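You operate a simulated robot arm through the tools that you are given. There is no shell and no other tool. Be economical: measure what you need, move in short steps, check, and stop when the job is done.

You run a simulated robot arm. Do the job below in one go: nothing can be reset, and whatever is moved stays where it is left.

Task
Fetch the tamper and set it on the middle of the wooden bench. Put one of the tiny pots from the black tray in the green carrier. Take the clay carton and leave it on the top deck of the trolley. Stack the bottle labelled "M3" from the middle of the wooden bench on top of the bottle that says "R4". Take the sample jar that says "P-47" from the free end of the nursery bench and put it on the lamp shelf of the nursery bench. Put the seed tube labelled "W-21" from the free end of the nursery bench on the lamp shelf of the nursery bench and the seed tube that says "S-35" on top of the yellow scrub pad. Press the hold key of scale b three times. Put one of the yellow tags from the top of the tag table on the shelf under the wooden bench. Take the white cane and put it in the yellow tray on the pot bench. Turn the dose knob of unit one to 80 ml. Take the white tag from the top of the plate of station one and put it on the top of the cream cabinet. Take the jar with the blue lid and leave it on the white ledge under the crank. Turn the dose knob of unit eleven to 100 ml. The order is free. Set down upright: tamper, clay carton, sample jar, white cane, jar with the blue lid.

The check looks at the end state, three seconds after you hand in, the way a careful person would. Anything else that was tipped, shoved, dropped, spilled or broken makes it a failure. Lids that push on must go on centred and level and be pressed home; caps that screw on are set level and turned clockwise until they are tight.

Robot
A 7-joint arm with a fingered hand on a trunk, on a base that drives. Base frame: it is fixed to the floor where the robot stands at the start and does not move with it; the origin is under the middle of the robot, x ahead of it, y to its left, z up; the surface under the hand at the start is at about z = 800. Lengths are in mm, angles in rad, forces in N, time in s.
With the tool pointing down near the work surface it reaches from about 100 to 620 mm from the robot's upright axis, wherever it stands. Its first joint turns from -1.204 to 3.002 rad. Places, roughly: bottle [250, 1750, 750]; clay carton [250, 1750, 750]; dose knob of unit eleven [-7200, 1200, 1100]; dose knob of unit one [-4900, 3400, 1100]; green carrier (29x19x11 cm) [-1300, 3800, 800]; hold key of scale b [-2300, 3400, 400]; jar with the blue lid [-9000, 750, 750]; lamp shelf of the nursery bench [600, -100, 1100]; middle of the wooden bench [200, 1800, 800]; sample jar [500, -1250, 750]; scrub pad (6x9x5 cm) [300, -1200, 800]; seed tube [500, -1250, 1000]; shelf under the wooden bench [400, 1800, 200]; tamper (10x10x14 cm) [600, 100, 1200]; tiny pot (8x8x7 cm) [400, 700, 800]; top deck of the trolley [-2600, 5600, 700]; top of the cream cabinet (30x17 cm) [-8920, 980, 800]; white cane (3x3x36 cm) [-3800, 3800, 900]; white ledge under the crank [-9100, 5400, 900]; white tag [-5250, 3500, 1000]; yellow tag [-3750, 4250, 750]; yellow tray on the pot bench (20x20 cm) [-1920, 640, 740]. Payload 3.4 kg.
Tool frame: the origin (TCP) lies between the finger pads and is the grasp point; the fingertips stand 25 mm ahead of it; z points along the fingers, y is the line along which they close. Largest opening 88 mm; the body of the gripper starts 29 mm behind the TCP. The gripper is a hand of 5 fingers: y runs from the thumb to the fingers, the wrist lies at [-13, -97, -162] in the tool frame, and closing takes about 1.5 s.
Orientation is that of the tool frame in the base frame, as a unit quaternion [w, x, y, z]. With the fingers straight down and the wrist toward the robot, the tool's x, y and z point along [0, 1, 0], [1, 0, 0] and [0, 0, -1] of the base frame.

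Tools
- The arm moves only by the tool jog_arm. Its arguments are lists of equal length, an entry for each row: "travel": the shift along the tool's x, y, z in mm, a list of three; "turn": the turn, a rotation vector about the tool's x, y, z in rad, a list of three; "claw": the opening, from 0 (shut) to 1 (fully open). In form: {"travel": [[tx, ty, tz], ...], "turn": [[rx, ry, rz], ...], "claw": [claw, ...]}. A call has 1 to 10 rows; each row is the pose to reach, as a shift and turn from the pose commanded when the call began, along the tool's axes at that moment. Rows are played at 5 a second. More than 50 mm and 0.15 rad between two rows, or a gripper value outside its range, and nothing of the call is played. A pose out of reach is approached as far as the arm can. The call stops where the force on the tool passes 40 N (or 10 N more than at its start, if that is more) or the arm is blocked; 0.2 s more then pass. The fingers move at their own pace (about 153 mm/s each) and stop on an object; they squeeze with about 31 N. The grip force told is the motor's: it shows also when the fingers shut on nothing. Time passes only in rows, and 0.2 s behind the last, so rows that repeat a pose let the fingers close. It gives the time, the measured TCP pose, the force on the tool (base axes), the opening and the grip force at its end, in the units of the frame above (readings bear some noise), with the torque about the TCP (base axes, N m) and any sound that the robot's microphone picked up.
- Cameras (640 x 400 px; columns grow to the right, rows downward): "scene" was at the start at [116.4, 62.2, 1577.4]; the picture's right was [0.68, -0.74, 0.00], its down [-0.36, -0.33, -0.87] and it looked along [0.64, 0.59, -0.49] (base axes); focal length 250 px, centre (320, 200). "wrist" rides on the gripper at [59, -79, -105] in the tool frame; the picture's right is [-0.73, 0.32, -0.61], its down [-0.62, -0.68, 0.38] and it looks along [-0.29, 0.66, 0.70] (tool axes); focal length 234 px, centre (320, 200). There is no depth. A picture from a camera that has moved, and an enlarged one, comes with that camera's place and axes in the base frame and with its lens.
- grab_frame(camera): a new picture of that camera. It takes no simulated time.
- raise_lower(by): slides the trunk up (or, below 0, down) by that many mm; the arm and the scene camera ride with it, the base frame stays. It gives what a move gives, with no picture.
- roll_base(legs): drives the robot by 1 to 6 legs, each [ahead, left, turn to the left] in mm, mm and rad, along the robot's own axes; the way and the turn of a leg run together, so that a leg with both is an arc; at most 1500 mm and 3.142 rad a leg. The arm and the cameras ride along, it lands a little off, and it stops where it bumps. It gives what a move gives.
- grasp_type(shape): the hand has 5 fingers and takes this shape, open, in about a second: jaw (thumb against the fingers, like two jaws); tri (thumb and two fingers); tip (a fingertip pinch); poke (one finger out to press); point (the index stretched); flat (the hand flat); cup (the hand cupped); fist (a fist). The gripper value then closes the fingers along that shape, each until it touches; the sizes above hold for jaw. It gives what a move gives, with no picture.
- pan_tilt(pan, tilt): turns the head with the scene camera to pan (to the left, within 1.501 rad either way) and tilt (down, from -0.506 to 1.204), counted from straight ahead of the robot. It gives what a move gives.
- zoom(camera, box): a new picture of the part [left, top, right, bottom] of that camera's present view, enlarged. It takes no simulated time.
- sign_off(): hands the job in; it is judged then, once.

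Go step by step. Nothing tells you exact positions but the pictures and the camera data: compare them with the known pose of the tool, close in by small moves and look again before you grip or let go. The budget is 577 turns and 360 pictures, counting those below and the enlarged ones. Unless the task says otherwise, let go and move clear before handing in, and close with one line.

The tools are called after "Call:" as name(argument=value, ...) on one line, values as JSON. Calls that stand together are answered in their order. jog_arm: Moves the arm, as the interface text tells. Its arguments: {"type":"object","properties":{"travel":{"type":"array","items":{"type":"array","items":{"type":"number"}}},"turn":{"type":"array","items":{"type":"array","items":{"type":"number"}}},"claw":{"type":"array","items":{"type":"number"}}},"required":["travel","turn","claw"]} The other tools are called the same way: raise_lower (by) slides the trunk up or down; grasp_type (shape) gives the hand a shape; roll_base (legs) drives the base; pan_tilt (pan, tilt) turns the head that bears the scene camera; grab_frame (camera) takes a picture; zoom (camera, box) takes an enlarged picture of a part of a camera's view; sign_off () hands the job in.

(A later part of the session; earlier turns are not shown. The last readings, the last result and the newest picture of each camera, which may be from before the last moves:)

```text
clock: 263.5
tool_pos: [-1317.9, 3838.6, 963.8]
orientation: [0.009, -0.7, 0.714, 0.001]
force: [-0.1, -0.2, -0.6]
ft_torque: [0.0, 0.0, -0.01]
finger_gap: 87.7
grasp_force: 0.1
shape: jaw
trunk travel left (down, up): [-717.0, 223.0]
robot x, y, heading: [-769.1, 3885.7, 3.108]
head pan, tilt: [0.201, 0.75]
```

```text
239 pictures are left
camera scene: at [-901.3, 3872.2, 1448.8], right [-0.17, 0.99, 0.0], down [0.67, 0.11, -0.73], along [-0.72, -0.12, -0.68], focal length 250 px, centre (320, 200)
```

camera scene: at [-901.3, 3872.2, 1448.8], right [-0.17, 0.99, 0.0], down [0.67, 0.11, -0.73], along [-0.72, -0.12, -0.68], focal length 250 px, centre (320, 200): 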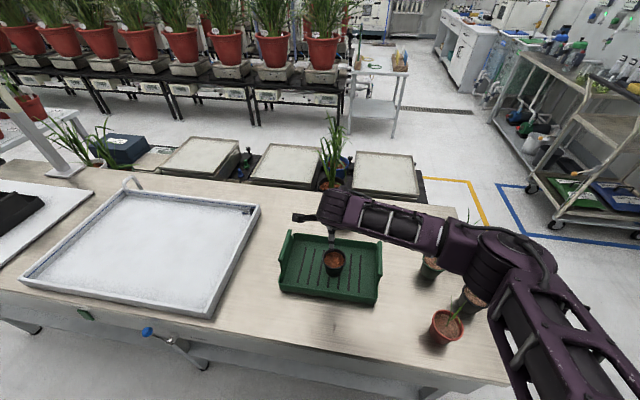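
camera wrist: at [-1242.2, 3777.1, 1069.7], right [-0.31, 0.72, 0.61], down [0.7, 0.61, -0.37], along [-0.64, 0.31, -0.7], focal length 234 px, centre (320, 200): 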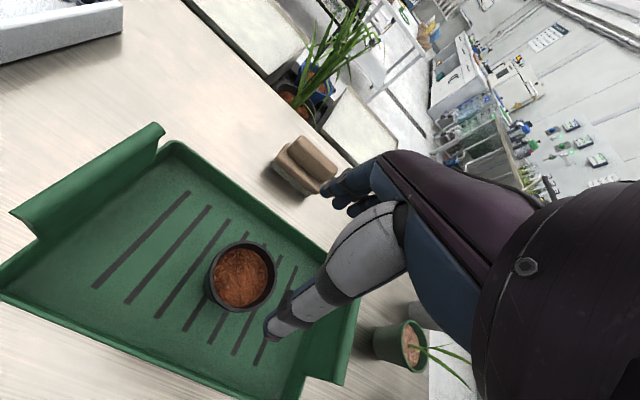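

Pot is in the carrier. Now look at the scales row behind this bench and the surroundings.

Call:
raise_lower(by=215)

Call:
pan_tilt(pan=0.1, tilt=0.35)

Call:
grab_frame(camera="scene")

Call:
pan_tilt(pan=-0.75, tilt=0.3)

Call:
grab_frame(camera="scene")

Call:
pan_tilt(pan=0.9, tilt=0.3)

Call:
grab_frame(camera="scene")

```text
clock: 265.8
tool_pos: [-1318.4, 3839.1, 1179.1]
orientation: [0.009, -0.7, 0.714, 0.001]
force: [-0.4, -0.3, 0.3]
ft_torque: [0.02, -0.02, -0.01]
finger_gap: 87.8
grasp_force: 0.2
shape: jaw
trunk travel left (down, up): [-932.0, 8.0]
robot x, y, heading: [-767.3, 3883.4, 3.104]
head pan, tilt: [0.201, 0.75]
```

```text
clock: 266.7
tool_pos: [-1318.8, 3838.9, 1179.6]
orientation: [0.008, -0.7, 0.714, 0.0]
force: [0.9, -0.3, 0.6]
ft_torque: [-0.01, 0.01, -0.05]
finger_gap: 88.0
grasp_force: 0.0
shape: jaw
trunk travel left (down, up): [-932.0, 8.0]
robot x, y, heading: [-768.2, 3883.4, 3.109]
head pan, tilt: [0.099, 0.351]
```

```text
238 pictures are left
camera scene: at [-912.3, 3879.8, 1699.4], right [-0.07, 1.0, 0.0], down [0.34, 0.02, -0.94], along [-0.94, -0.06, -0.34], focal length 250 px, centre (320, 200)
```

scene: 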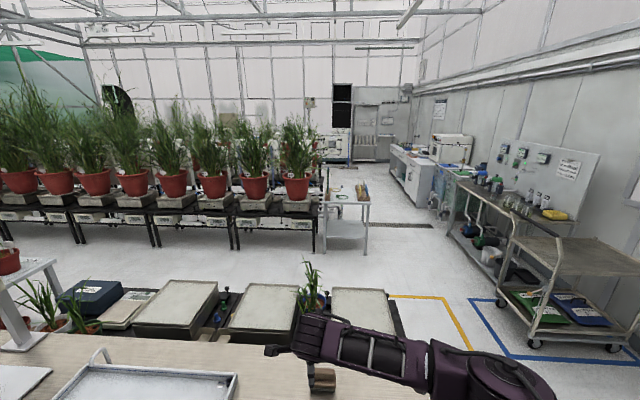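

```text
clock: 267.9
tool_pos: [-1316.9, 3839.6, 1178.7]
orientation: [0.008, -0.7, 0.714, 0.001]
force: [0.6, 0.6, 0.0]
ft_torque: [-0.01, 0.02, -0.01]
finger_gap: 88.0
grasp_force: 0.1
shape: jaw
trunk travel left (down, up): [-932.0, 8.0]
robot x, y, heading: [-768.4, 3882.5, 3.104]
head pan, tilt: [-0.75, 0.3]
```

```text
237 pictures are left
camera scene: at [-885.6, 3951.8, 1704.2], right [0.71, 0.71, 0.0], down [0.21, -0.21, -0.96], along [-0.68, 0.67, -0.3], focal length 250 px, centre (320, 200)
```

scene: 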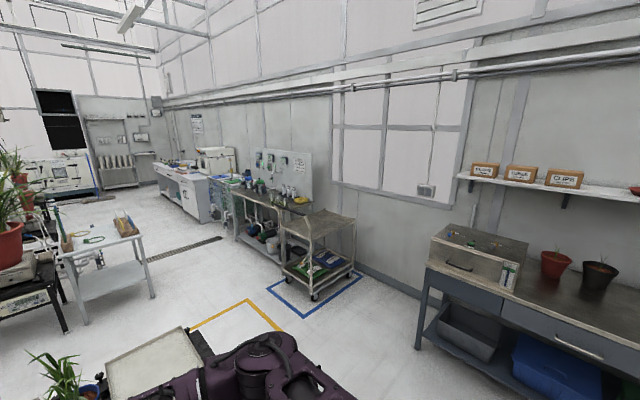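

```text
clock: 269.6
tool_pos: [-1318.2, 3838.7, 1178.9]
orientation: [0.009, -0.7, 0.714, 0.002]
force: [0.9, 0.1, 0.0]
ft_torque: [0.03, 0.03, 0.0]
finger_gap: 88.2
grasp_force: 0.1
shape: jaw
trunk travel left (down, up): [-932.0, 8.0]
robot x, y, heading: [-765.0, 3882.2, 3.108]
head pan, tilt: [0.901, 0.3]
```

```text
236 pictures are left
camera scene: at [-880.0, 3814.8, 1704.2], right [-0.76, 0.65, 0.0], down [0.19, 0.23, -0.96], along [-0.62, -0.73, -0.3], focal length 250 px, centre (320, 200)
```

scene: 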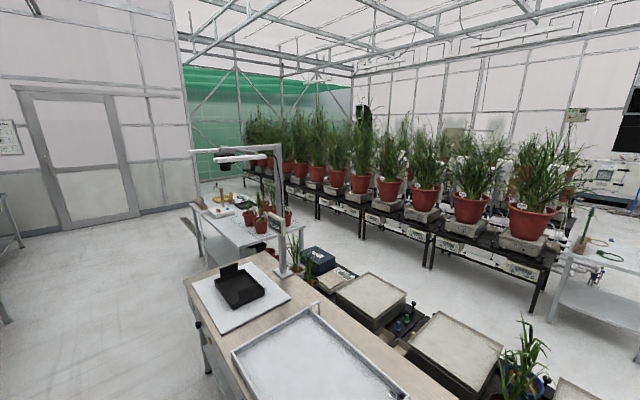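

The scales row lies at x≈-2300 (z≈400), middle one at y≈3380; its keys face the next aisle. I'll drive around the bench end into that aisle.

Call:
roll_base(legs=[[0, -950, 0.03], [1500, 0, 0], [680, 0, 0], [0, 0, 3.141], [0, -800, 0]])

Call:
pan_tilt(pan=-0.5, tilt=0.7)

Call:
grab_frame(camera="scene")

```text
clock: 296.2
tool_pos: [-2426.3, 4118.0, 1179.2]
orientation: [0.001, 0.709, 0.705, -0.008]
force: [0.0, -0.5, 0.6]
ft_torque: [-0.01, 0.01, 0.0]
finger_gap: 87.8
grasp_force: 0.1
shape: jaw
trunk travel left (down, up): [-932.0, 8.0]
robot x, y, heading: [-2972.6, 4069.7, -0.017]
head pan, tilt: [0.901, 0.3]
```

```text
clock: 297.8
tool_pos: [-2426.8, 4119.0, 1179.2]
orientation: [0.001, 0.709, 0.705, -0.008]
force: [-1.0, -0.7, -0.6]
ft_torque: [-0.01, 0.03, 0.04]
finger_gap: 87.9
grasp_force: 0.0
shape: jaw
trunk travel left (down, up): [-932.0, 8.0]
robot x, y, heading: [-2975.6, 4062.0, -0.013]
head pan, tilt: [-0.499, 0.7]
```

```text
235 pictures are left
camera scene: at [-2851.4, 4023.3, 1668.1], right [-0.49, -0.87, 0.0], down [-0.56, 0.32, -0.77], along [0.67, -0.38, -0.64], focal length 250 px, centre (320, 200)
```

scene: 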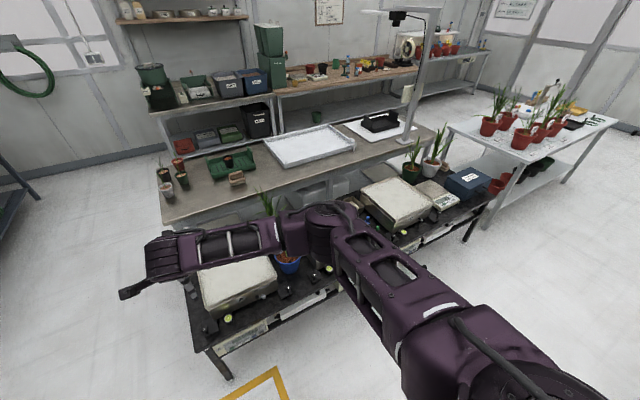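

Call:
roll_base(legs=[[0, -400, 0.015]])

Call:
pan_tilt(pan=0.1, tilt=0.95)

Call:
grab_frame(camera="scene")

Call:
grab_frame(camera="wrist")

```text
clock: 300.3
tool_pos: [-2431.5, 3722.0, 1178.6]
orientation: [0.002, 0.705, 0.71, -0.009]
force: [-0.2, 0.8, 0.5]
ft_torque: [0.01, 0.03, -0.03]
finger_gap: 88.0
grasp_force: 0.3
shape: jaw
trunk travel left (down, up): [-932.0, 8.0]
robot x, y, heading: [-2976.1, 3663.5, -0.012]
head pan, tilt: [-0.499, 0.7]
```

```text
clock: 301.3
tool_pos: [-2432.0, 3720.6, 1178.7]
orientation: [0.001, 0.706, 0.708, -0.009]
force: [-1.4, 0.6, 1.0]
ft_torque: [0.02, -0.01, 0.0]
finger_gap: 87.6
grasp_force: 0.1
shape: jaw
trunk travel left (down, up): [-932.0, 8.0]
robot x, y, heading: [-2978.9, 3659.3, -0.004]
head pan, tilt: [0.099, 0.949]
```

```text
234 pictures are left
camera scene: at [-2857.8, 3669.4, 1648.3], right [0.09, -1.0, 0.0], down [-0.81, -0.07, -0.58], along [0.58, 0.05, -0.81], focal length 250 px, centre (320, 200)
```

scene: 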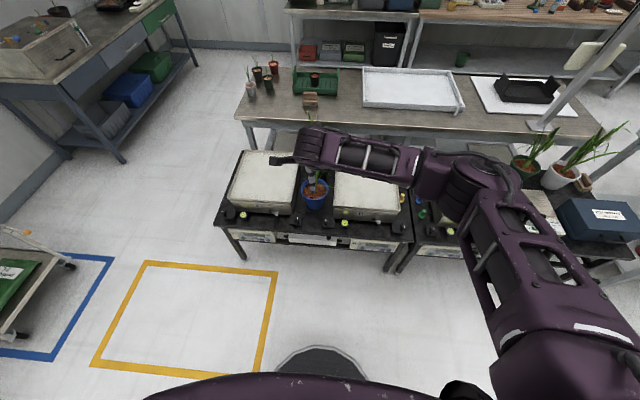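

```text
233 pictures are left
camera wrist: at [-2511.2, 3781.4, 1284.8], right [0.33, -0.72, 0.61], down [-0.68, -0.63, -0.37], along [0.65, -0.3, -0.7], focal length 234 px, centre (320, 200)
```

wrist: 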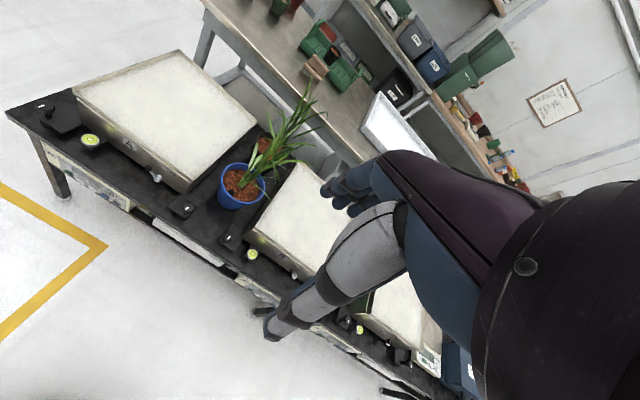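

Call:
zoom(camera="scene", box=[210, 180, 330, 260])

Call:
zoom(camera="scene", box=[310, 180, 470, 280])

```text
5.00 times, centred on (270, 220) of scene
camera zoom: at [-2857.8, 3669.4, 1648.3], right [0.09, -1.0, 0.0], down [-0.81, -0.07, -0.58], along [0.58, 0.05, -0.81], focal length 1252 px, centre (570, 100)
```

zoom: 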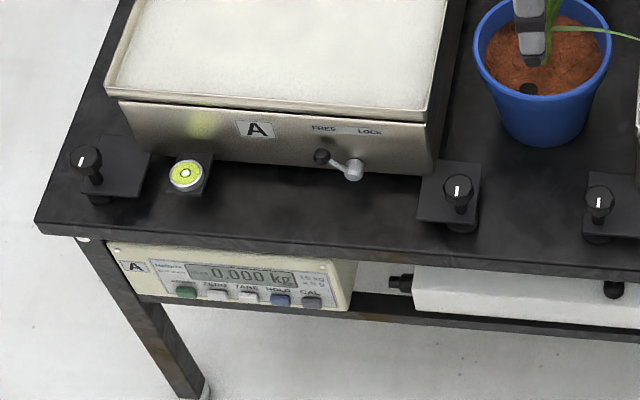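

```text
4.00 times, centred on (390, 230) of scene
camera zoom: at [-2857.8, 3669.4, 1648.3], right [0.09, -1.0, 0.0], down [-0.81, -0.07, -0.58], along [0.58, 0.05, -0.81], focal length 1001 px, centre (40, 80)
```

zoom: 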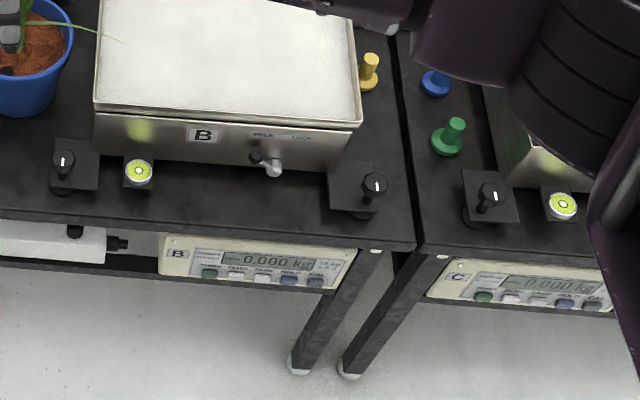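

Scale B's HOLD key is the blue one on a slanted panel under the table edge. Lower the trunk for a better angle on it.

Call:
raise_lower(by=-600)

Call:
pan_tilt(pan=-0.4, tilt=0.7)

Call:
grab_frame(camera="scene")

```text
refused: -600 is not a number from -400 to 400
```

```text
clock: 302.2
tool_pos: [-2432.8, 3722.1, 1179.1]
orientation: [0.002, 0.705, 0.709, -0.008]
force: [-0.7, 0.7, 0.0]
ft_torque: [0.02, 0.01, -0.02]
finger_gap: 87.9
grasp_force: 0.1
shape: jaw
trunk travel left (down, up): [-932.0, 8.0]
robot x, y, heading: [-2975.4, 3659.5, -0.008]
head pan, tilt: [-0.4, 0.7]
```

```text
230 pictures are left
camera scene: at [-2852.2, 3629.0, 1668.0], right [-0.4, -0.92, 0.0], down [-0.59, 0.25, -0.76], along [0.7, -0.3, -0.64], focal length 250 px, centre (320, 200)
```

scene: 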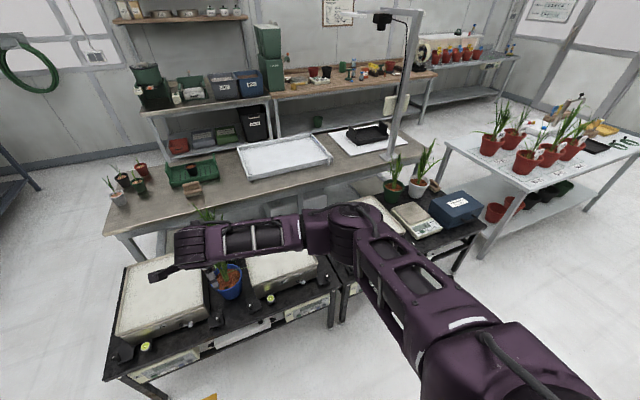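

Call:
raise_lower(by=-400)

Call:
pan_tilt(pan=-0.25, tilt=0.75)

Call:
grab_frame(camera="scene")

```text
clock: 306.1
tool_pos: [-2431.2, 3721.5, 779.4]
orientation: [0.001, 0.705, 0.709, -0.008]
force: [-0.4, 0.1, 0.9]
ft_torque: [-0.02, -0.05, 0.0]
finger_gap: 87.7
grasp_force: 0.0
shape: jaw
trunk travel left (down, up): [-532.0, 408.0]
robot x, y, heading: [-2979.1, 3660.1, -0.009]
head pan, tilt: [-0.4, 0.7]
```

```text
clock: 306.8
tool_pos: [-2431.8, 3721.4, 778.9]
orientation: [0.001, 0.705, 0.709, -0.008]
force: [-0.6, 0.1, 0.4]
ft_torque: [-0.01, 0.03, 0.04]
finger_gap: 88.0
grasp_force: 0.1
shape: jaw
trunk travel left (down, up): [-532.0, 408.0]
robot x, y, heading: [-2979.7, 3659.9, -0.003]
head pan, tilt: [-0.25, 0.75]
```

```text
229 pictures are left
camera scene: at [-2850.1, 3641.4, 1263.8], right [-0.25, -0.97, 0.0], down [-0.66, 0.17, -0.73], along [0.71, -0.19, -0.68], focal length 250 px, centre (320, 200)
```

scene: 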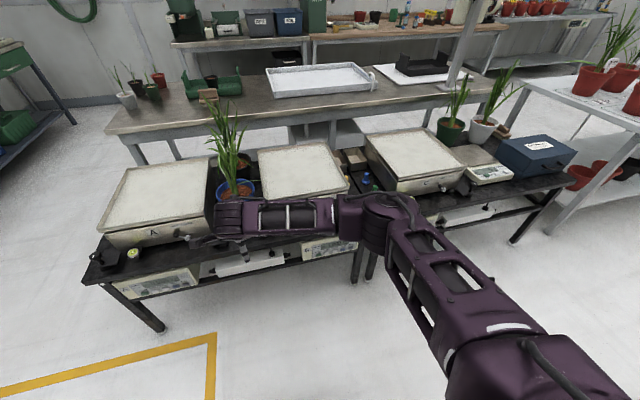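

Call:
zoom(camera="scene", box=[280, 220, 380, 280])

Call:
zoom(camera="scene", box=[80, 220, 220, 320])

```text
6.40 times, centred on (330, 250) of scene
camera zoom: at [-2850.1, 3641.4, 1263.8], right [-0.25, -0.97, 0.0], down [-0.66, 0.17, -0.73], along [0.71, -0.19, -0.68], focal length 1602 px, centre (256, -120)
```

zoom: 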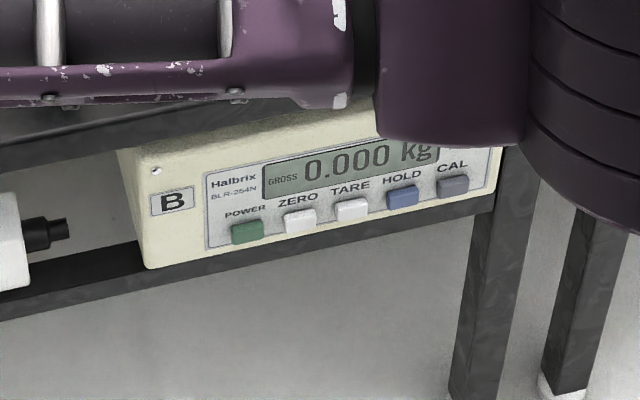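

```text
4.00 times, centred on (150, 270) of scene
camera zoom: at [-2850.1, 3641.4, 1263.8], right [-0.25, -0.97, 0.0], down [-0.66, 0.17, -0.73], along [0.71, -0.19, -0.68], focal length 1001 px, centre (1000, -80)
```

zoom: 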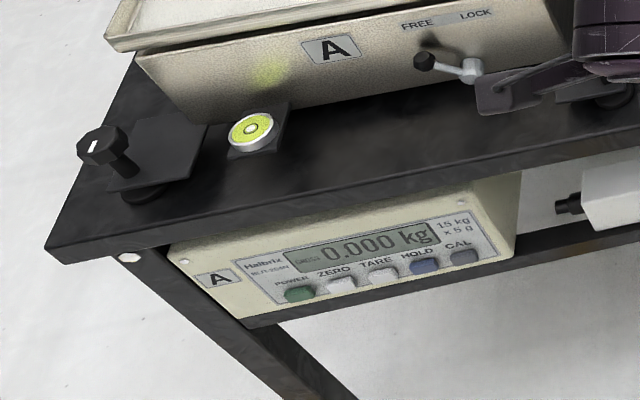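

HOLD key of B is at about [-2261, 3381, 393] on a near-vertical face. I'll turn the hand to point forward horizontally, first in free space.

Call:
jog_arm(travel=[[0, -5, -15], [0, -10, -30], [0, -15, -45], [0, -20, -60], [0, -25, -75], [0, -30, -90], [0, -35, -105], [0, -40, -120], [0, -45, -135], [0, -50, -150]], turn=[[-0.14, 0, 0], [-0.28, 0, 0], [-0.42, 0, 0], [-0.56, 0, 0], [-0.7, 0, 0], [-0.84, 0, 0], [-0.98, 0, 0], [-1.12, 0, 0], [-1.26, 0, 0], [-1.4, 0, 0]], claw=[1, 1, 1, 1, 1, 1, 1, 1, 1, 1])

Call:
grab_frame(camera="scene")

```text
clock: 309.1
tool_pos: [-2384.2, 3764.8, 1029.5]
orientation: [0.378, 0.605, 0.593, 0.374]
force: [-1.1, 0.0, 0.5]
ft_torque: [0.01, 0.03, 0.01]
finger_gap: 87.9
grasp_force: 0.1
shape: jaw
out of reach, approached as far as the arm can: row 5, 6, 7, 8, 9, 10
trunk travel left (down, up): [-532.0, 408.0]
robot x, y, heading: [-2980.5, 3665.5, -0.011]
head pan, tilt: [-0.25, 0.75]
stopped in row 10: the arm was blocked; the commanded pose is now the measured one
```

```text
226 pictures are left
camera scene: at [-2849.9, 3641.0, 1263.8], right [-0.25, -0.97, 0.0], down [-0.66, 0.17, -0.73], along [0.71, -0.19, -0.68], focal length 250 px, centre (320, 200)
```

scene: 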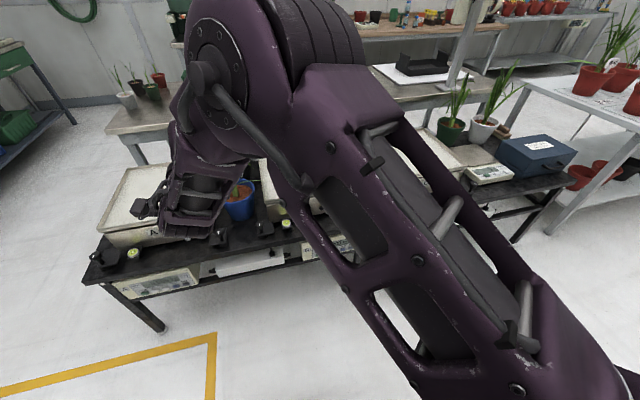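

Call:
jog_arm(travel=[[0, -28, -20], [0, -55, -40], [0, -83, -60], [0, -110, -80], [0, -138, -100]], turn=[[0, 0, 0], [0, 0, 0], [0, 0, 0], [0, 0, 0], [0, 0, 0]], claw=[1, 1, 1, 1, 1])

Call:
grab_frame(camera="scene")

```text
clock: 310.2
tool_pos: [-2429.4, 3734.7, 968.6]
orientation: [0.313, 0.652, 0.615, 0.313]
force: [0.6, -0.2, -0.6]
ft_torque: [0.01, 0.0, -0.05]
finger_gap: 88.1
grasp_force: 0.0
shape: jaw
out of reach, approached as far as the arm can: row 1, 2, 3, 4, 5
trunk travel left (down, up): [-532.0, 408.0]
robot x, y, heading: [-2978.7, 3664.3, -0.006]
head pan, tilt: [-0.25, 0.75]
stopped in row 5: the arm was blocked; the commanded pose is now the measured one
```

```text
225 pictures are left
camera scene: at [-2849.9, 3641.0, 1263.8], right [-0.25, -0.97, 0.0], down [-0.66, 0.17, -0.73], along [0.71, -0.19, -0.68], focal length 250 px, centre (320, 200)
```

scene: 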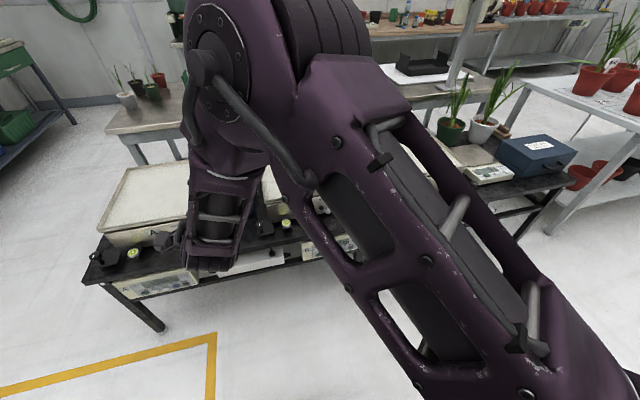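

Wrist range is limited with the elbow up. I'll go back to the pointing-down posture, retract first, then roll the forearm.

Call:
jog_arm(travel=[[0, 0, 0], [0, 0, 0], [0, 0, 0], [0, 0, 0], [0, 0, 0], [0, 0, 0], [0, 0, 0]], turn=[[0.14, 0, 0], [0.28, 0, 0], [0.42, 0, 0], [0.56, 0, 0], [0.7, 0, 0], [0.82, 0, 0], [0.92, 0, 0]], claw=[1, 1, 1, 1, 1, 1, 1])

Call:
grab_frame(camera="scene")

```text
clock: 311.8
tool_pos: [-2429.0, 3737.8, 966.8]
orientation: [-0.008, 0.721, 0.693, 0.005]
force: [0.4, 0.2, -0.7]
ft_torque: [0.0, 0.02, 0.01]
finger_gap: 87.8
grasp_force: 0.0
shape: jaw
trunk travel left (down, up): [-532.0, 408.0]
robot x, y, heading: [-2982.3, 3658.5, -0.003]
head pan, tilt: [-0.25, 0.75]
```

```text
224 pictures are left
camera scene: at [-2849.8, 3641.6, 1263.8], right [-0.25, -0.97, 0.0], down [-0.66, 0.17, -0.73], along [0.71, -0.19, -0.68], focal length 250 px, centre (320, 200)
```

scene: 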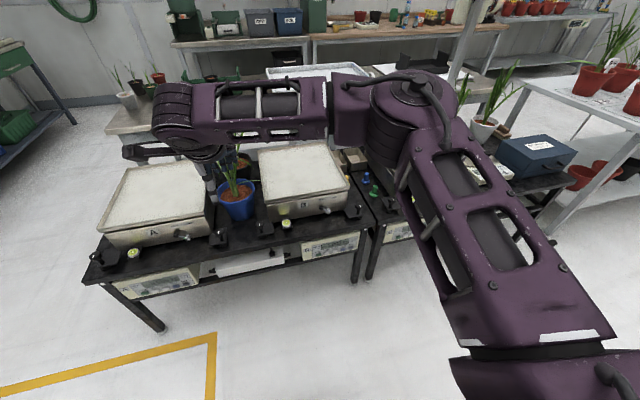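

Call:
jog_arm(travel=[[6, -35, 10], [12, -75, 20], [18, -115, 40], [24, -150, 60], [30, -175, 80]], turn=[[0, 0, 0], [0, 0, 0], [0, 0, 0], [0, 0, 0], [0, 0, 0]], claw=[1, 1, 1, 1, 1])

Call:
jog_arm(travel=[[0, 0, 0], [0, 0, 0], [0, 0, 0], [0, 0, 0], [0, 0, 0]], turn=[[-0.14, 0, 0], [-0.28, 0, 0], [-0.42, 0, 0], [-0.56, 0, 0], [-0.7, 0, 0]], claw=[1, 1, 1, 1, 1])

Call:
grab_frame(camera="scene")

```text
clock: 313.0
tool_pos: [-2604.1, 3773.9, 888.6]
orientation: [-0.005, 0.72, 0.694, 0.007]
force: [-0.2, -0.1, -0.2]
ft_torque: [0.02, 0.03, 0.02]
finger_gap: 88.1
grasp_force: 0.1
shape: jaw
trunk travel left (down, up): [-532.0, 408.0]
robot x, y, heading: [-2977.7, 3660.7, -0.007]
head pan, tilt: [-0.25, 0.75]
```

```text
clock: 314.4
tool_pos: [-2562.4, 3736.9, 910.9]
orientation: [0.17, 0.721, 0.643, 0.196]
force: [-1.2, -0.5, -1.1]
ft_torque: [-0.02, 0.02, -0.01]
finger_gap: 88.2
grasp_force: 0.0
shape: jaw
out of reach, approached as far as the arm can: row 4, 5
trunk travel left (down, up): [-532.0, 408.0]
robot x, y, heading: [-2978.6, 3661.9, -0.006]
head pan, tilt: [-0.25, 0.75]
stopped in row 5: the arm was blocked; the commanded pose is now the measured one
```

```text
223 pictures are left
camera scene: at [-2849.8, 3641.0, 1263.8], right [-0.25, -0.97, 0.0], down [-0.66, 0.17, -0.73], along [0.71, -0.19, -0.68], focal length 250 px, centre (320, 200)
```

scene: 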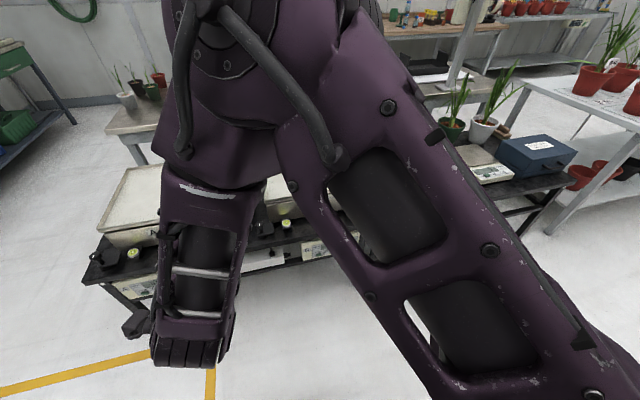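

Call:
jog_arm(travel=[[0, 0, 0], [0, 0, 0], [0, 0, 0], [0, 0, 0]], turn=[[0.14, 0, 0], [0.28, 0, 0], [0.42, 0, 0], [0.52, 0, 0]], claw=[1, 1, 1, 1])

Call:
grasp_type(shape="poke")

Call:
grab_frame(camera="wrist")

Call:
grab_frame(camera="scene")

```text
clock: 315.4
tool_pos: [-2562.0, 3739.2, 911.9]
orientation: [-0.017, 0.737, 0.675, 0.022]
force: [-0.6, -0.2, -0.2]
ft_torque: [0.01, -0.01, -0.02]
finger_gap: 88.2
grasp_force: 0.0
shape: jaw
trunk travel left (down, up): [-532.0, 408.0]
robot x, y, heading: [-2980.5, 3661.4, -0.01]
head pan, tilt: [-0.25, 0.75]
```

```text
clock: 316.3
tool_pos: [-2563.7, 3738.3, 910.9]
orientation: [-0.016, 0.738, 0.674, 0.022]
force: [-0.6, -0.9, 0.0]
ft_torque: [0.01, -0.01, 0.02]
finger_gap: 0.2
grasp_force: 0.0
shape: poke
trunk travel left (down, up): [-532.0, 408.0]
robot x, y, heading: [-2981.6, 3664.2, -0.005]
head pan, tilt: [-0.25, 0.75]
```

```text
222 pictures are left
camera wrist: at [-2638.4, 3798.5, 1019.3], right [0.25, -0.78, 0.57], down [-0.73, -0.54, -0.42], along [0.64, -0.31, -0.71], focal length 234 px, centre (320, 200)
```

wrist: 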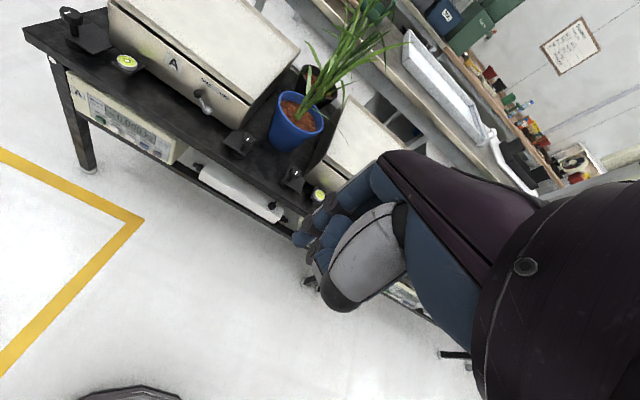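

```text
221 pictures are left
camera scene: at [-2850.1, 3641.5, 1263.8], right [-0.25, -0.97, 0.0], down [-0.66, 0.17, -0.73], along [0.71, -0.19, -0.68], focal length 250 px, centre (320, 200)
```

scene: 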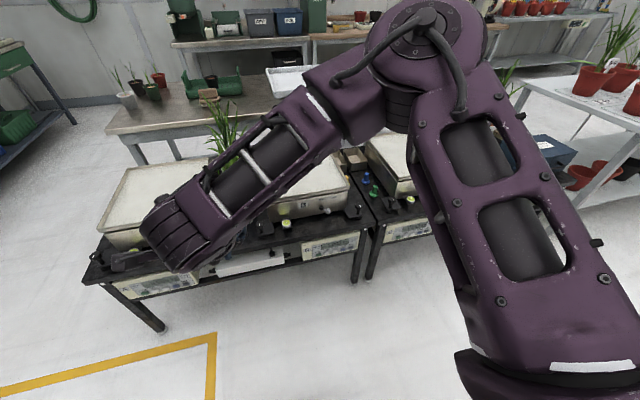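

Call:
zoom(camera="wrist", box=[260, 160, 440, 340])

Call:
grasp_type(shape="point")

Call:
zoom(camera="wrist", box=[220, 160, 440, 380])

```text
2.22 times, centred on (350, 250) of wrist
camera zoom: at [-2638.4, 3798.5, 1019.3], right [0.25, -0.78, 0.57], down [-0.73, -0.54, -0.42], along [0.64, -0.31, -0.71], focal length 520 px, centre (253, 89)
```

zoom: 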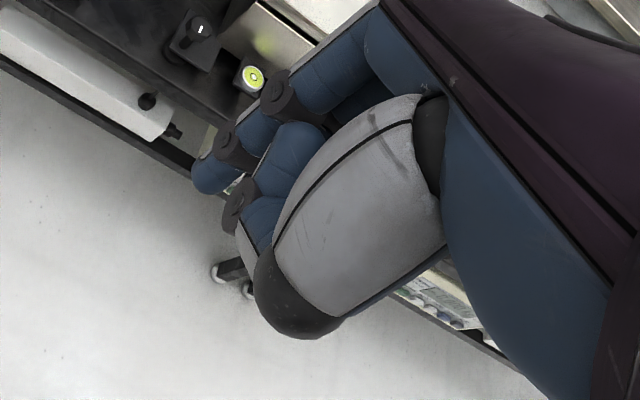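

```text
clock: 317.2
tool_pos: [-2563.4, 3737.6, 910.3]
orientation: [-0.017, 0.738, 0.674, 0.022]
force: [0.3, 0.1, 0.5]
ft_torque: [0.01, -0.04, 0.0]
finger_gap: 0.0
grasp_force: 0.2
shape: point
trunk travel left (down, up): [-532.0, 408.0]
robot x, y, heading: [-2979.8, 3660.4, -0.01]
head pan, tilt: [-0.25, 0.75]
```

```text
1.82 times, centred on (330, 270) of wrist
camera zoom: at [-2638.4, 3798.6, 1019.3], right [0.25, -0.78, 0.57], down [-0.73, -0.54, -0.42], along [0.64, -0.31, -0.71], focal length 426 px, centre (302, 73)
```

zoom: 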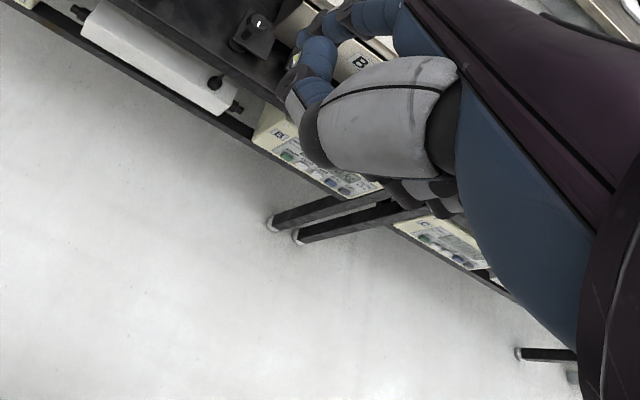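

Poke extends the index finger near the tool axis. I'll use poke with a ~0.75 rad forward tilt; testing that posture here first (extended).

Call:
grasp_type(shape="poke")

Call:
jog_arm(travel=[[0, 40, 0], [0, 80, 0], [0, 120, 0], [0, 150, 10], [0, 150, 20], [0, 150, 20], [0, 150, 20], [0, 150, 20], [0, 150, 20]], turn=[[0, 0, 0], [0, 0, 0], [-0.12, 0, 0], [-0.25, 0, 0.05], [-0.38, 0, 0.05], [-0.5, 0, 0.05], [-0.6, 0, 0.05], [-0.7, 0, 0.05], [-0.75, 0, 0.05]], claw=[0, 0, 0, 0, 0, 0, 0, 0, 0])

Call:
grab_frame(camera="scene")

```text
clock: 318.1
tool_pos: [-2563.5, 3738.5, 910.8]
orientation: [-0.017, 0.738, 0.674, 0.022]
force: [0.1, 0.4, 0.6]
ft_torque: [0.0, -0.01, -0.01]
finger_gap: 0.0
grasp_force: 0.0
shape: poke
trunk travel left (down, up): [-532.0, 408.0]
robot x, y, heading: [-2979.2, 3663.1, -0.006]
head pan, tilt: [-0.25, 0.75]
```

```text
clock: 320.1
tool_pos: [-2413.7, 3725.6, 891.8]
orientation: [0.255, 0.709, 0.6, 0.268]
force: [-0.5, 1.1, 0.4]
ft_torque: [0.07, -0.04, -0.01]
finger_gap: 0.1
grasp_force: 30.9
shape: jaw
trunk travel left (down, up): [-532.0, 408.0]
robot x, y, heading: [-2973.2, 3656.7, -0.007]
head pan, tilt: [-0.25, 0.75]
```

```text
218 pictures are left
camera scene: at [-2850.2, 3641.7, 1263.8], right [-0.25, -0.97, 0.0], down [-0.66, 0.17, -0.73], along [0.71, -0.19, -0.68], focal length 250 px, centre (320, 200)
```

scene: 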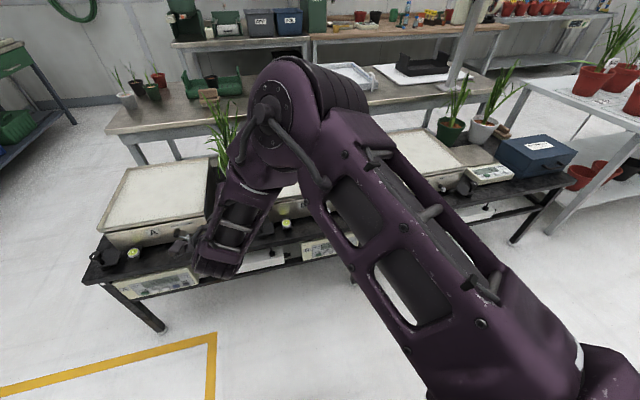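

The tilt works at eq height 1185. Re-form the poke, drive sideways to line up with the HOLD key, then lower.

Call:
grasp_type(shape="poke")

Call:
roll_base(legs=[[0, -350, 0.006]])

Call:
raise_lower(by=-400)

Call:
pan_tilt(pan=0.15, tilt=0.9)

Call:
grab_frame(camera="scene")

Call:
grab_frame(camera="wrist")

```text
clock: 321.0
tool_pos: [-2413.4, 3725.9, 890.9]
orientation: [0.254, 0.709, 0.601, 0.267]
force: [0.3, -0.2, 1.1]
ft_torque: [0.0, 0.02, -0.01]
finger_gap: 0.0
grasp_force: 0.0
shape: poke
trunk travel left (down, up): [-532.0, 408.0]
robot x, y, heading: [-2979.1, 3660.5, -0.004]
head pan, tilt: [-0.25, 0.75]
```

```text
clock: 323.3
tool_pos: [-2414.7, 3375.9, 892.4]
orientation: [0.252, 0.705, 0.606, 0.27]
force: [0.6, 0.2, -0.4]
ft_torque: [0.03, -0.02, 0.07]
finger_gap: 0.1
grasp_force: 0.1
shape: poke
trunk travel left (down, up): [-532.0, 408.0]
robot x, y, heading: [-2981.5, 3302.2, 0.003]
head pan, tilt: [-0.25, 0.75]
```

```text
clock: 327.1
tool_pos: [-2414.9, 3373.8, 491.2]
orientation: [0.253, 0.705, 0.605, 0.269]
force: [0.7, -0.1, 0.2]
ft_torque: [0.0, 0.01, 0.03]
finger_gap: 0.2
grasp_force: 0.1
shape: poke
trunk travel left (down, up): [-132.0, 808.0]
robot x, y, heading: [-2978.2, 3300.5, 0.003]
head pan, tilt: [-0.25, 0.75]
```

```text
clock: 328.0
tool_pos: [-2415.2, 3374.8, 493.0]
orientation: [0.253, 0.705, 0.605, 0.269]
force: [-0.4, 0.2, -0.6]
ft_torque: [0.02, -0.01, 0.03]
finger_gap: 0.1
grasp_force: 0.0
shape: poke
trunk travel left (down, up): [-132.0, 808.0]
robot x, y, heading: [-2978.9, 3306.8, 0.004]
head pan, tilt: [0.15, 0.901]
```

```text
217 pictures are left
camera scene: at [-2855.9, 3316.5, 851.9], right [0.15, -0.99, 0.0], down [-0.77, -0.12, -0.62], along [0.61, 0.1, -0.78], focal length 250 px, centre (320, 200)
```

scene: 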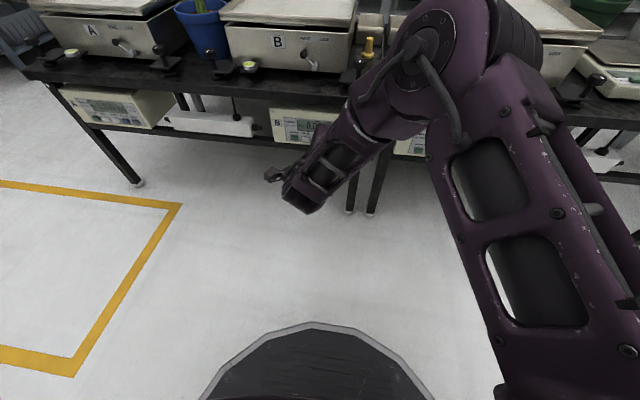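

```text
216 pictures are left
camera wrist: at [-2537.3, 3446.8, 519.2], right [-0.27, -0.75, 0.61], down [-0.3, -0.53, -0.79], along [0.91, -0.4, -0.08], focal length 234 px, centre (320, 200)
```

wrist: 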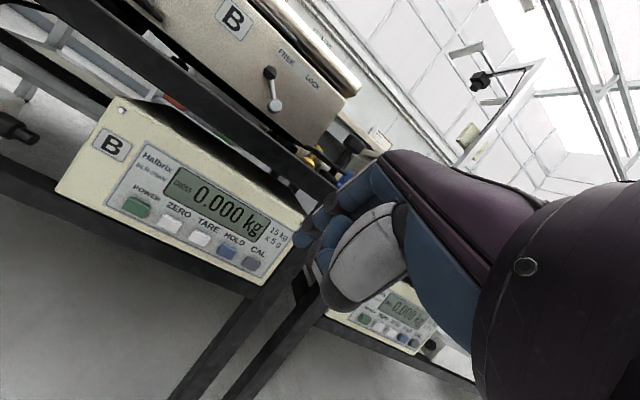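

Call:
raise_lower(by=-85)

Call:
roll_base(legs=[[85, 0, 0]])

Call:
grab_frame(camera="wrist")

Call:
grab_frame(camera="scene")

```text
clock: 329.2
tool_pos: [-2415.8, 3374.6, 406.9]
orientation: [0.253, 0.705, 0.605, 0.27]
force: [-0.4, -0.6, -0.3]
ft_torque: [0.04, 0.02, -0.02]
finger_gap: 0.0
grasp_force: 0.2
shape: poke
trunk travel left (down, up): [-47.0, 893.0]
robot x, y, heading: [-2979.2, 3302.8, 0.007]
head pan, tilt: [0.15, 0.901]
```

```text
clock: 330.3
tool_pos: [-2332.9, 3376.4, 407.3]
orientation: [0.253, 0.705, 0.606, 0.269]
force: [0.9, 0.1, 0.2]
ft_torque: [-0.01, -0.04, -0.02]
finger_gap: 0.0
grasp_force: 0.0
shape: poke
trunk travel left (down, up): [-47.0, 893.0]
robot x, y, heading: [-2895.8, 3306.5, 0.005]
head pan, tilt: [0.15, 0.901]
```

```text
215 pictures are left
camera wrist: at [-2455.2, 3447.7, 434.2], right [-0.27, -0.75, 0.61], down [-0.3, -0.53, -0.79], along [0.91, -0.4, -0.08], focal length 234 px, centre (320, 200)
```

wrist: 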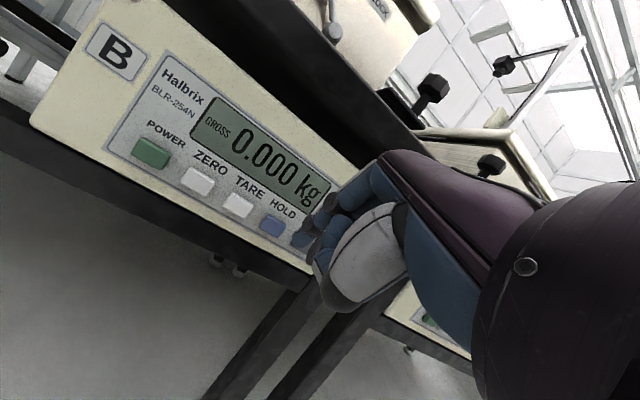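

```text
214 pictures are left
camera scene: at [-2773.7, 3317.2, 766.9], right [0.16, -0.99, 0.0], down [-0.77, -0.12, -0.62], along [0.61, 0.1, -0.78], focal length 250 px, centre (320, 200)
```

scene: 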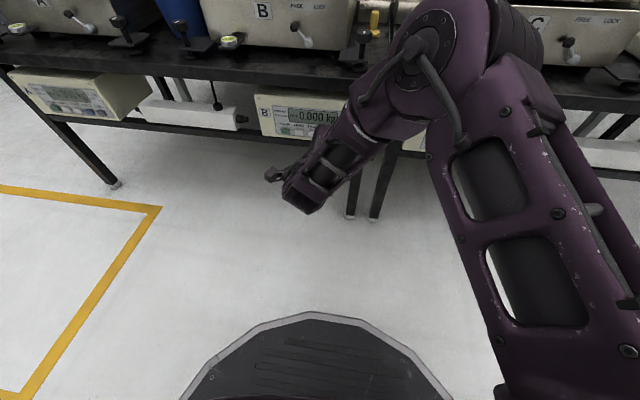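

Call:
raise_lower(by=-16)

Call:
jog_arm(travel=[[5, 6, 7], [6, 14, 14], [7, 18, 17]], turn=[[0, 0, 0], [0, 0, 0], [0, 0, 0]], claw=[1, 1, 1])

Call:
zoom(camera="wrist", box=[200, 140, 400, 300])

Call:
zoom(camera="scene", box=[240, 70, 400, 190])

```text
clock: 330.9
tool_pos: [-2331.5, 3374.0, 390.6]
orientation: [0.253, 0.705, 0.606, 0.269]
force: [-0.4, 0.2, 0.0]
ft_torque: [0.06, 0.0, 0.0]
finger_gap: 0.0
grasp_force: 0.0
shape: poke
trunk travel left (down, up): [-31.0, 909.0]
robot x, y, heading: [-2899.1, 3302.7, 0.011]
head pan, tilt: [0.15, 0.901]
```

```text
clock: 331.7
tool_pos: [-2308.1, 3378.7, 390.0]
orientation: [0.253, 0.705, 0.606, 0.269]
force: [0.1, 0.1, 0.9]
ft_torque: [0.03, -0.02, 0.01]
finger_gap: 0.0
grasp_force: 0.1
shape: poke
trunk travel left (down, up): [-31.0, 909.0]
robot x, y, heading: [-2896.2, 3302.1, 0.006]
head pan, tilt: [0.15, 0.901]
```

```text
2.50 times, centred on (300, 220) of wrist
camera zoom: at [-2429.9, 3452.0, 418.4], right [-0.27, -0.75, 0.61], down [-0.3, -0.53, -0.79], along [0.91, -0.4, -0.08], focal length 585 px, centre (370, 150)
```

zoom: 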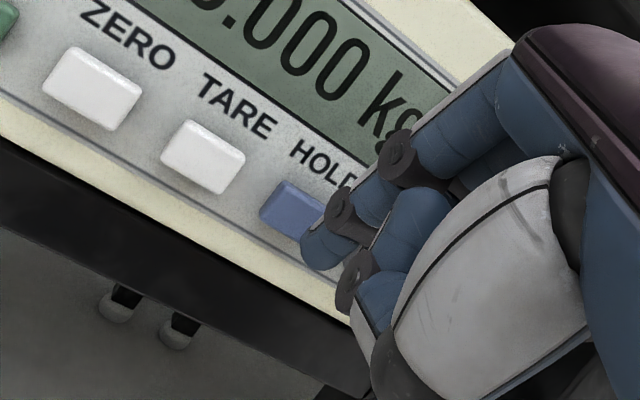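

```text
3.33 times, centred on (320, 130) of scene
camera zoom: at [-2773.7, 3317.2, 750.9], right [0.16, -0.99, 0.0], down [-0.77, -0.12, -0.62], along [0.61, 0.1, -0.78], focal length 834 px, centre (320, 433)
```

zoom: 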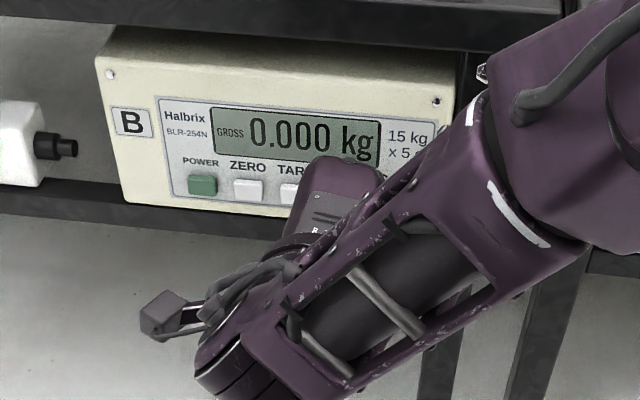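

Call:
jog_arm(travel=[[3, 7, 7], [5, 14, 14]], turn=[[0, 0, 0], [0, 0, 0]], claw=[1, 1])

Call:
zoom(camera="wrist", box=[200, 140, 400, 300])

```text
clock: 332.3
tool_pos: [-2286.0, 3380.8, 390.2]
orientation: [0.253, 0.705, 0.605, 0.269]
force: [0.3, -0.5, 1.1]
ft_torque: [0.01, 0.02, 0.0]
finger_gap: 0.0
grasp_force: 0.1
shape: poke
trunk travel left (down, up): [-31.0, 909.0]
robot x, y, heading: [-2897.3, 3305.4, 0.005]
head pan, tilt: [0.15, 0.901]
```

```text
2.50 times, centred on (300, 220) of wrist
camera zoom: at [-2408.7, 3453.7, 418.8], right [-0.27, -0.75, 0.61], down [-0.3, -0.53, -0.79], along [0.91, -0.4, -0.08], focal length 585 px, centre (370, 150)
```

zoom: 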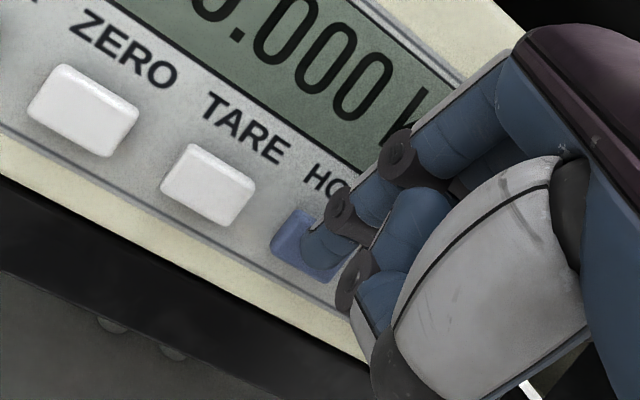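

Fingertip is right over HOLD. First press: advance gently.

Call:
jog_arm(travel=[[0, 2, 2], [0, 4, 4], [1, 6, 6], [1, 7, 7]], turn=[[0, 0, 0], [0, 0, 0], [0, 0, 0], [0, 0, 0]], claw=[1, 1, 1, 1])

Call:
zoom(camera="wrist", box=[200, 140, 400, 300])

```text
clock: 333.3
tool_pos: [-2277.1, 3382.0, 388.7]
orientation: [0.252, 0.705, 0.606, 0.27]
force: [0.6, 0.6, -0.1]
ft_torque: [-0.05, -0.01, -0.02]
finger_gap: 0.0
grasp_force: 0.0
shape: poke
trunk travel left (down, up): [-31.0, 909.0]
robot x, y, heading: [-2898.5, 3303.5, 0.007]
head pan, tilt: [0.15, 0.901]
```

```text
2.50 times, centred on (300, 220) of wrist
camera zoom: at [-2399.9, 3454.0, 417.0], right [-0.27, -0.75, 0.61], down [-0.3, -0.53, -0.79], along [0.91, -0.4, -0.08], focal length 585 px, centre (370, 150)
```

zoom: 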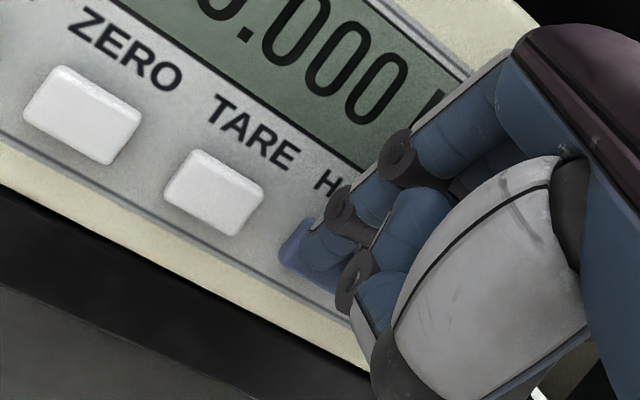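

Call:
jog_arm(travel=[[0, 1.5, 1.5], [0, 3, 3], [0, 4, 4], [0, 5, 5]], turn=[[0, 0, 0], [0, 0, 0], [0, 0, 0], [0, 0, 0]], claw=[1, 1, 1, 1])

```text
clock: 334.3
tool_pos: [-2271.7, 3381.8, 391.1]
orientation: [0.252, 0.705, 0.606, 0.27]
force: [-4.4, -0.5, 0.4]
ft_torque: [-0.05, 0.03, -0.01]
finger_gap: 0.0
grasp_force: 0.1
shape: poke
trunk travel left (down, up): [-31.0, 909.0]
robot x, y, heading: [-2896.6, 3303.0, 0.009]
head pan, tilt: [0.15, 0.901]
heard: click
```

A click was heard: press one. Back off and look at the display.

Call:
jog_arm(travel=[[0, -4, -4], [0, -8, -8], [0, -10, -10], [0, -10, -10]], turn=[[0, 0, 0], [0, 0, 0], [0, 0, 0], [0, 0, 0]], claw=[1, 1, 1, 1])

Call:
grab_frame(camera="wrist")

```text
clock: 335.3
tool_pos: [-2282.7, 3383.0, 390.0]
orientation: [0.252, 0.705, 0.606, 0.269]
force: [0.6, -0.5, 0.3]
ft_torque: [0.0, -0.01, -0.02]
finger_gap: 0.1
grasp_force: 0.0
shape: poke
trunk travel left (down, up): [-31.0, 909.0]
robot x, y, heading: [-2894.3, 3305.7, 0.009]
head pan, tilt: [0.15, 0.901]
```

```text
209 pictures are left
camera wrist: at [-2406.2, 3455.3, 418.2], right [-0.27, -0.75, 0.61], down [-0.3, -0.53, -0.79], along [0.91, -0.4, -0.08], focal length 234 px, centre (320, 200)
```

wrist: 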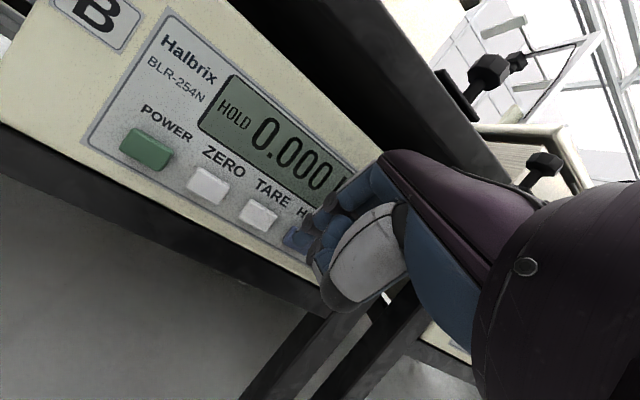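

The display now reads HOLD. Second press.

Call:
jog_arm(travel=[[0, 3, 3], [0, 6, 6], [0, 8.5, 8.5], [0, 10, 10]], turn=[[0, 0, 0], [0, 0, 0], [0, 0, 0], [0, 0, 0]], claw=[1, 1, 1, 1])

Call:
jog_arm(travel=[[0, -4, -4], [0, -8, -8], [0, -10, -10], [0, -10, -10]], turn=[[0, 0, 0], [0, 0, 0], [0, 0, 0], [0, 0, 0]], claw=[1, 1, 1, 1])

Call:
zoom(camera="wrist", box=[180, 60, 380, 240])

```text
clock: 336.3
tool_pos: [-2271.4, 3381.9, 390.7]
orientation: [0.253, 0.705, 0.606, 0.27]
force: [-3.7, 0.4, 0.2]
ft_torque: [0.01, 0.06, 0.05]
finger_gap: 0.0
grasp_force: 0.1
shape: poke
trunk travel left (down, up): [-31.0, 909.0]
robot x, y, heading: [-2896.8, 3305.3, 0.008]
head pan, tilt: [0.15, 0.901]
heard: click
```

```text
clock: 337.3
tool_pos: [-2284.3, 3381.6, 390.4]
orientation: [0.252, 0.704, 0.606, 0.27]
force: [-0.6, 0.4, 0.2]
ft_torque: [0.04, -0.03, 0.04]
finger_gap: 0.1
grasp_force: 0.0
shape: poke
trunk travel left (down, up): [-31.0, 909.0]
robot x, y, heading: [-2897.6, 3304.5, 0.008]
head pan, tilt: [0.15, 0.901]
```

```text
2.22 times, centred on (280, 150) of wrist
camera zoom: at [-2407.0, 3455.3, 418.2], right [-0.27, -0.75, 0.61], down [-0.3, -0.53, -0.79], along [0.91, -0.4, -0.08], focal length 520 px, centre (409, 311)
```

zoom: 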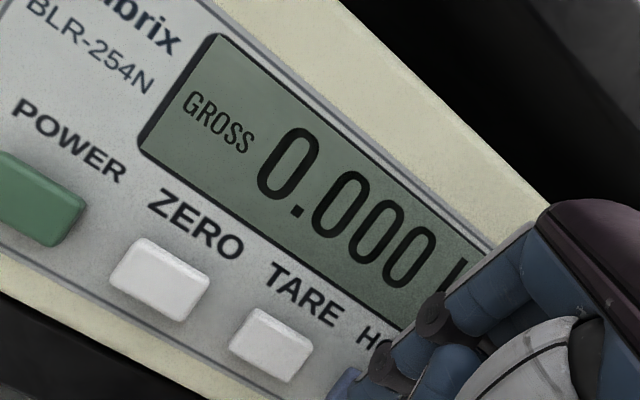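

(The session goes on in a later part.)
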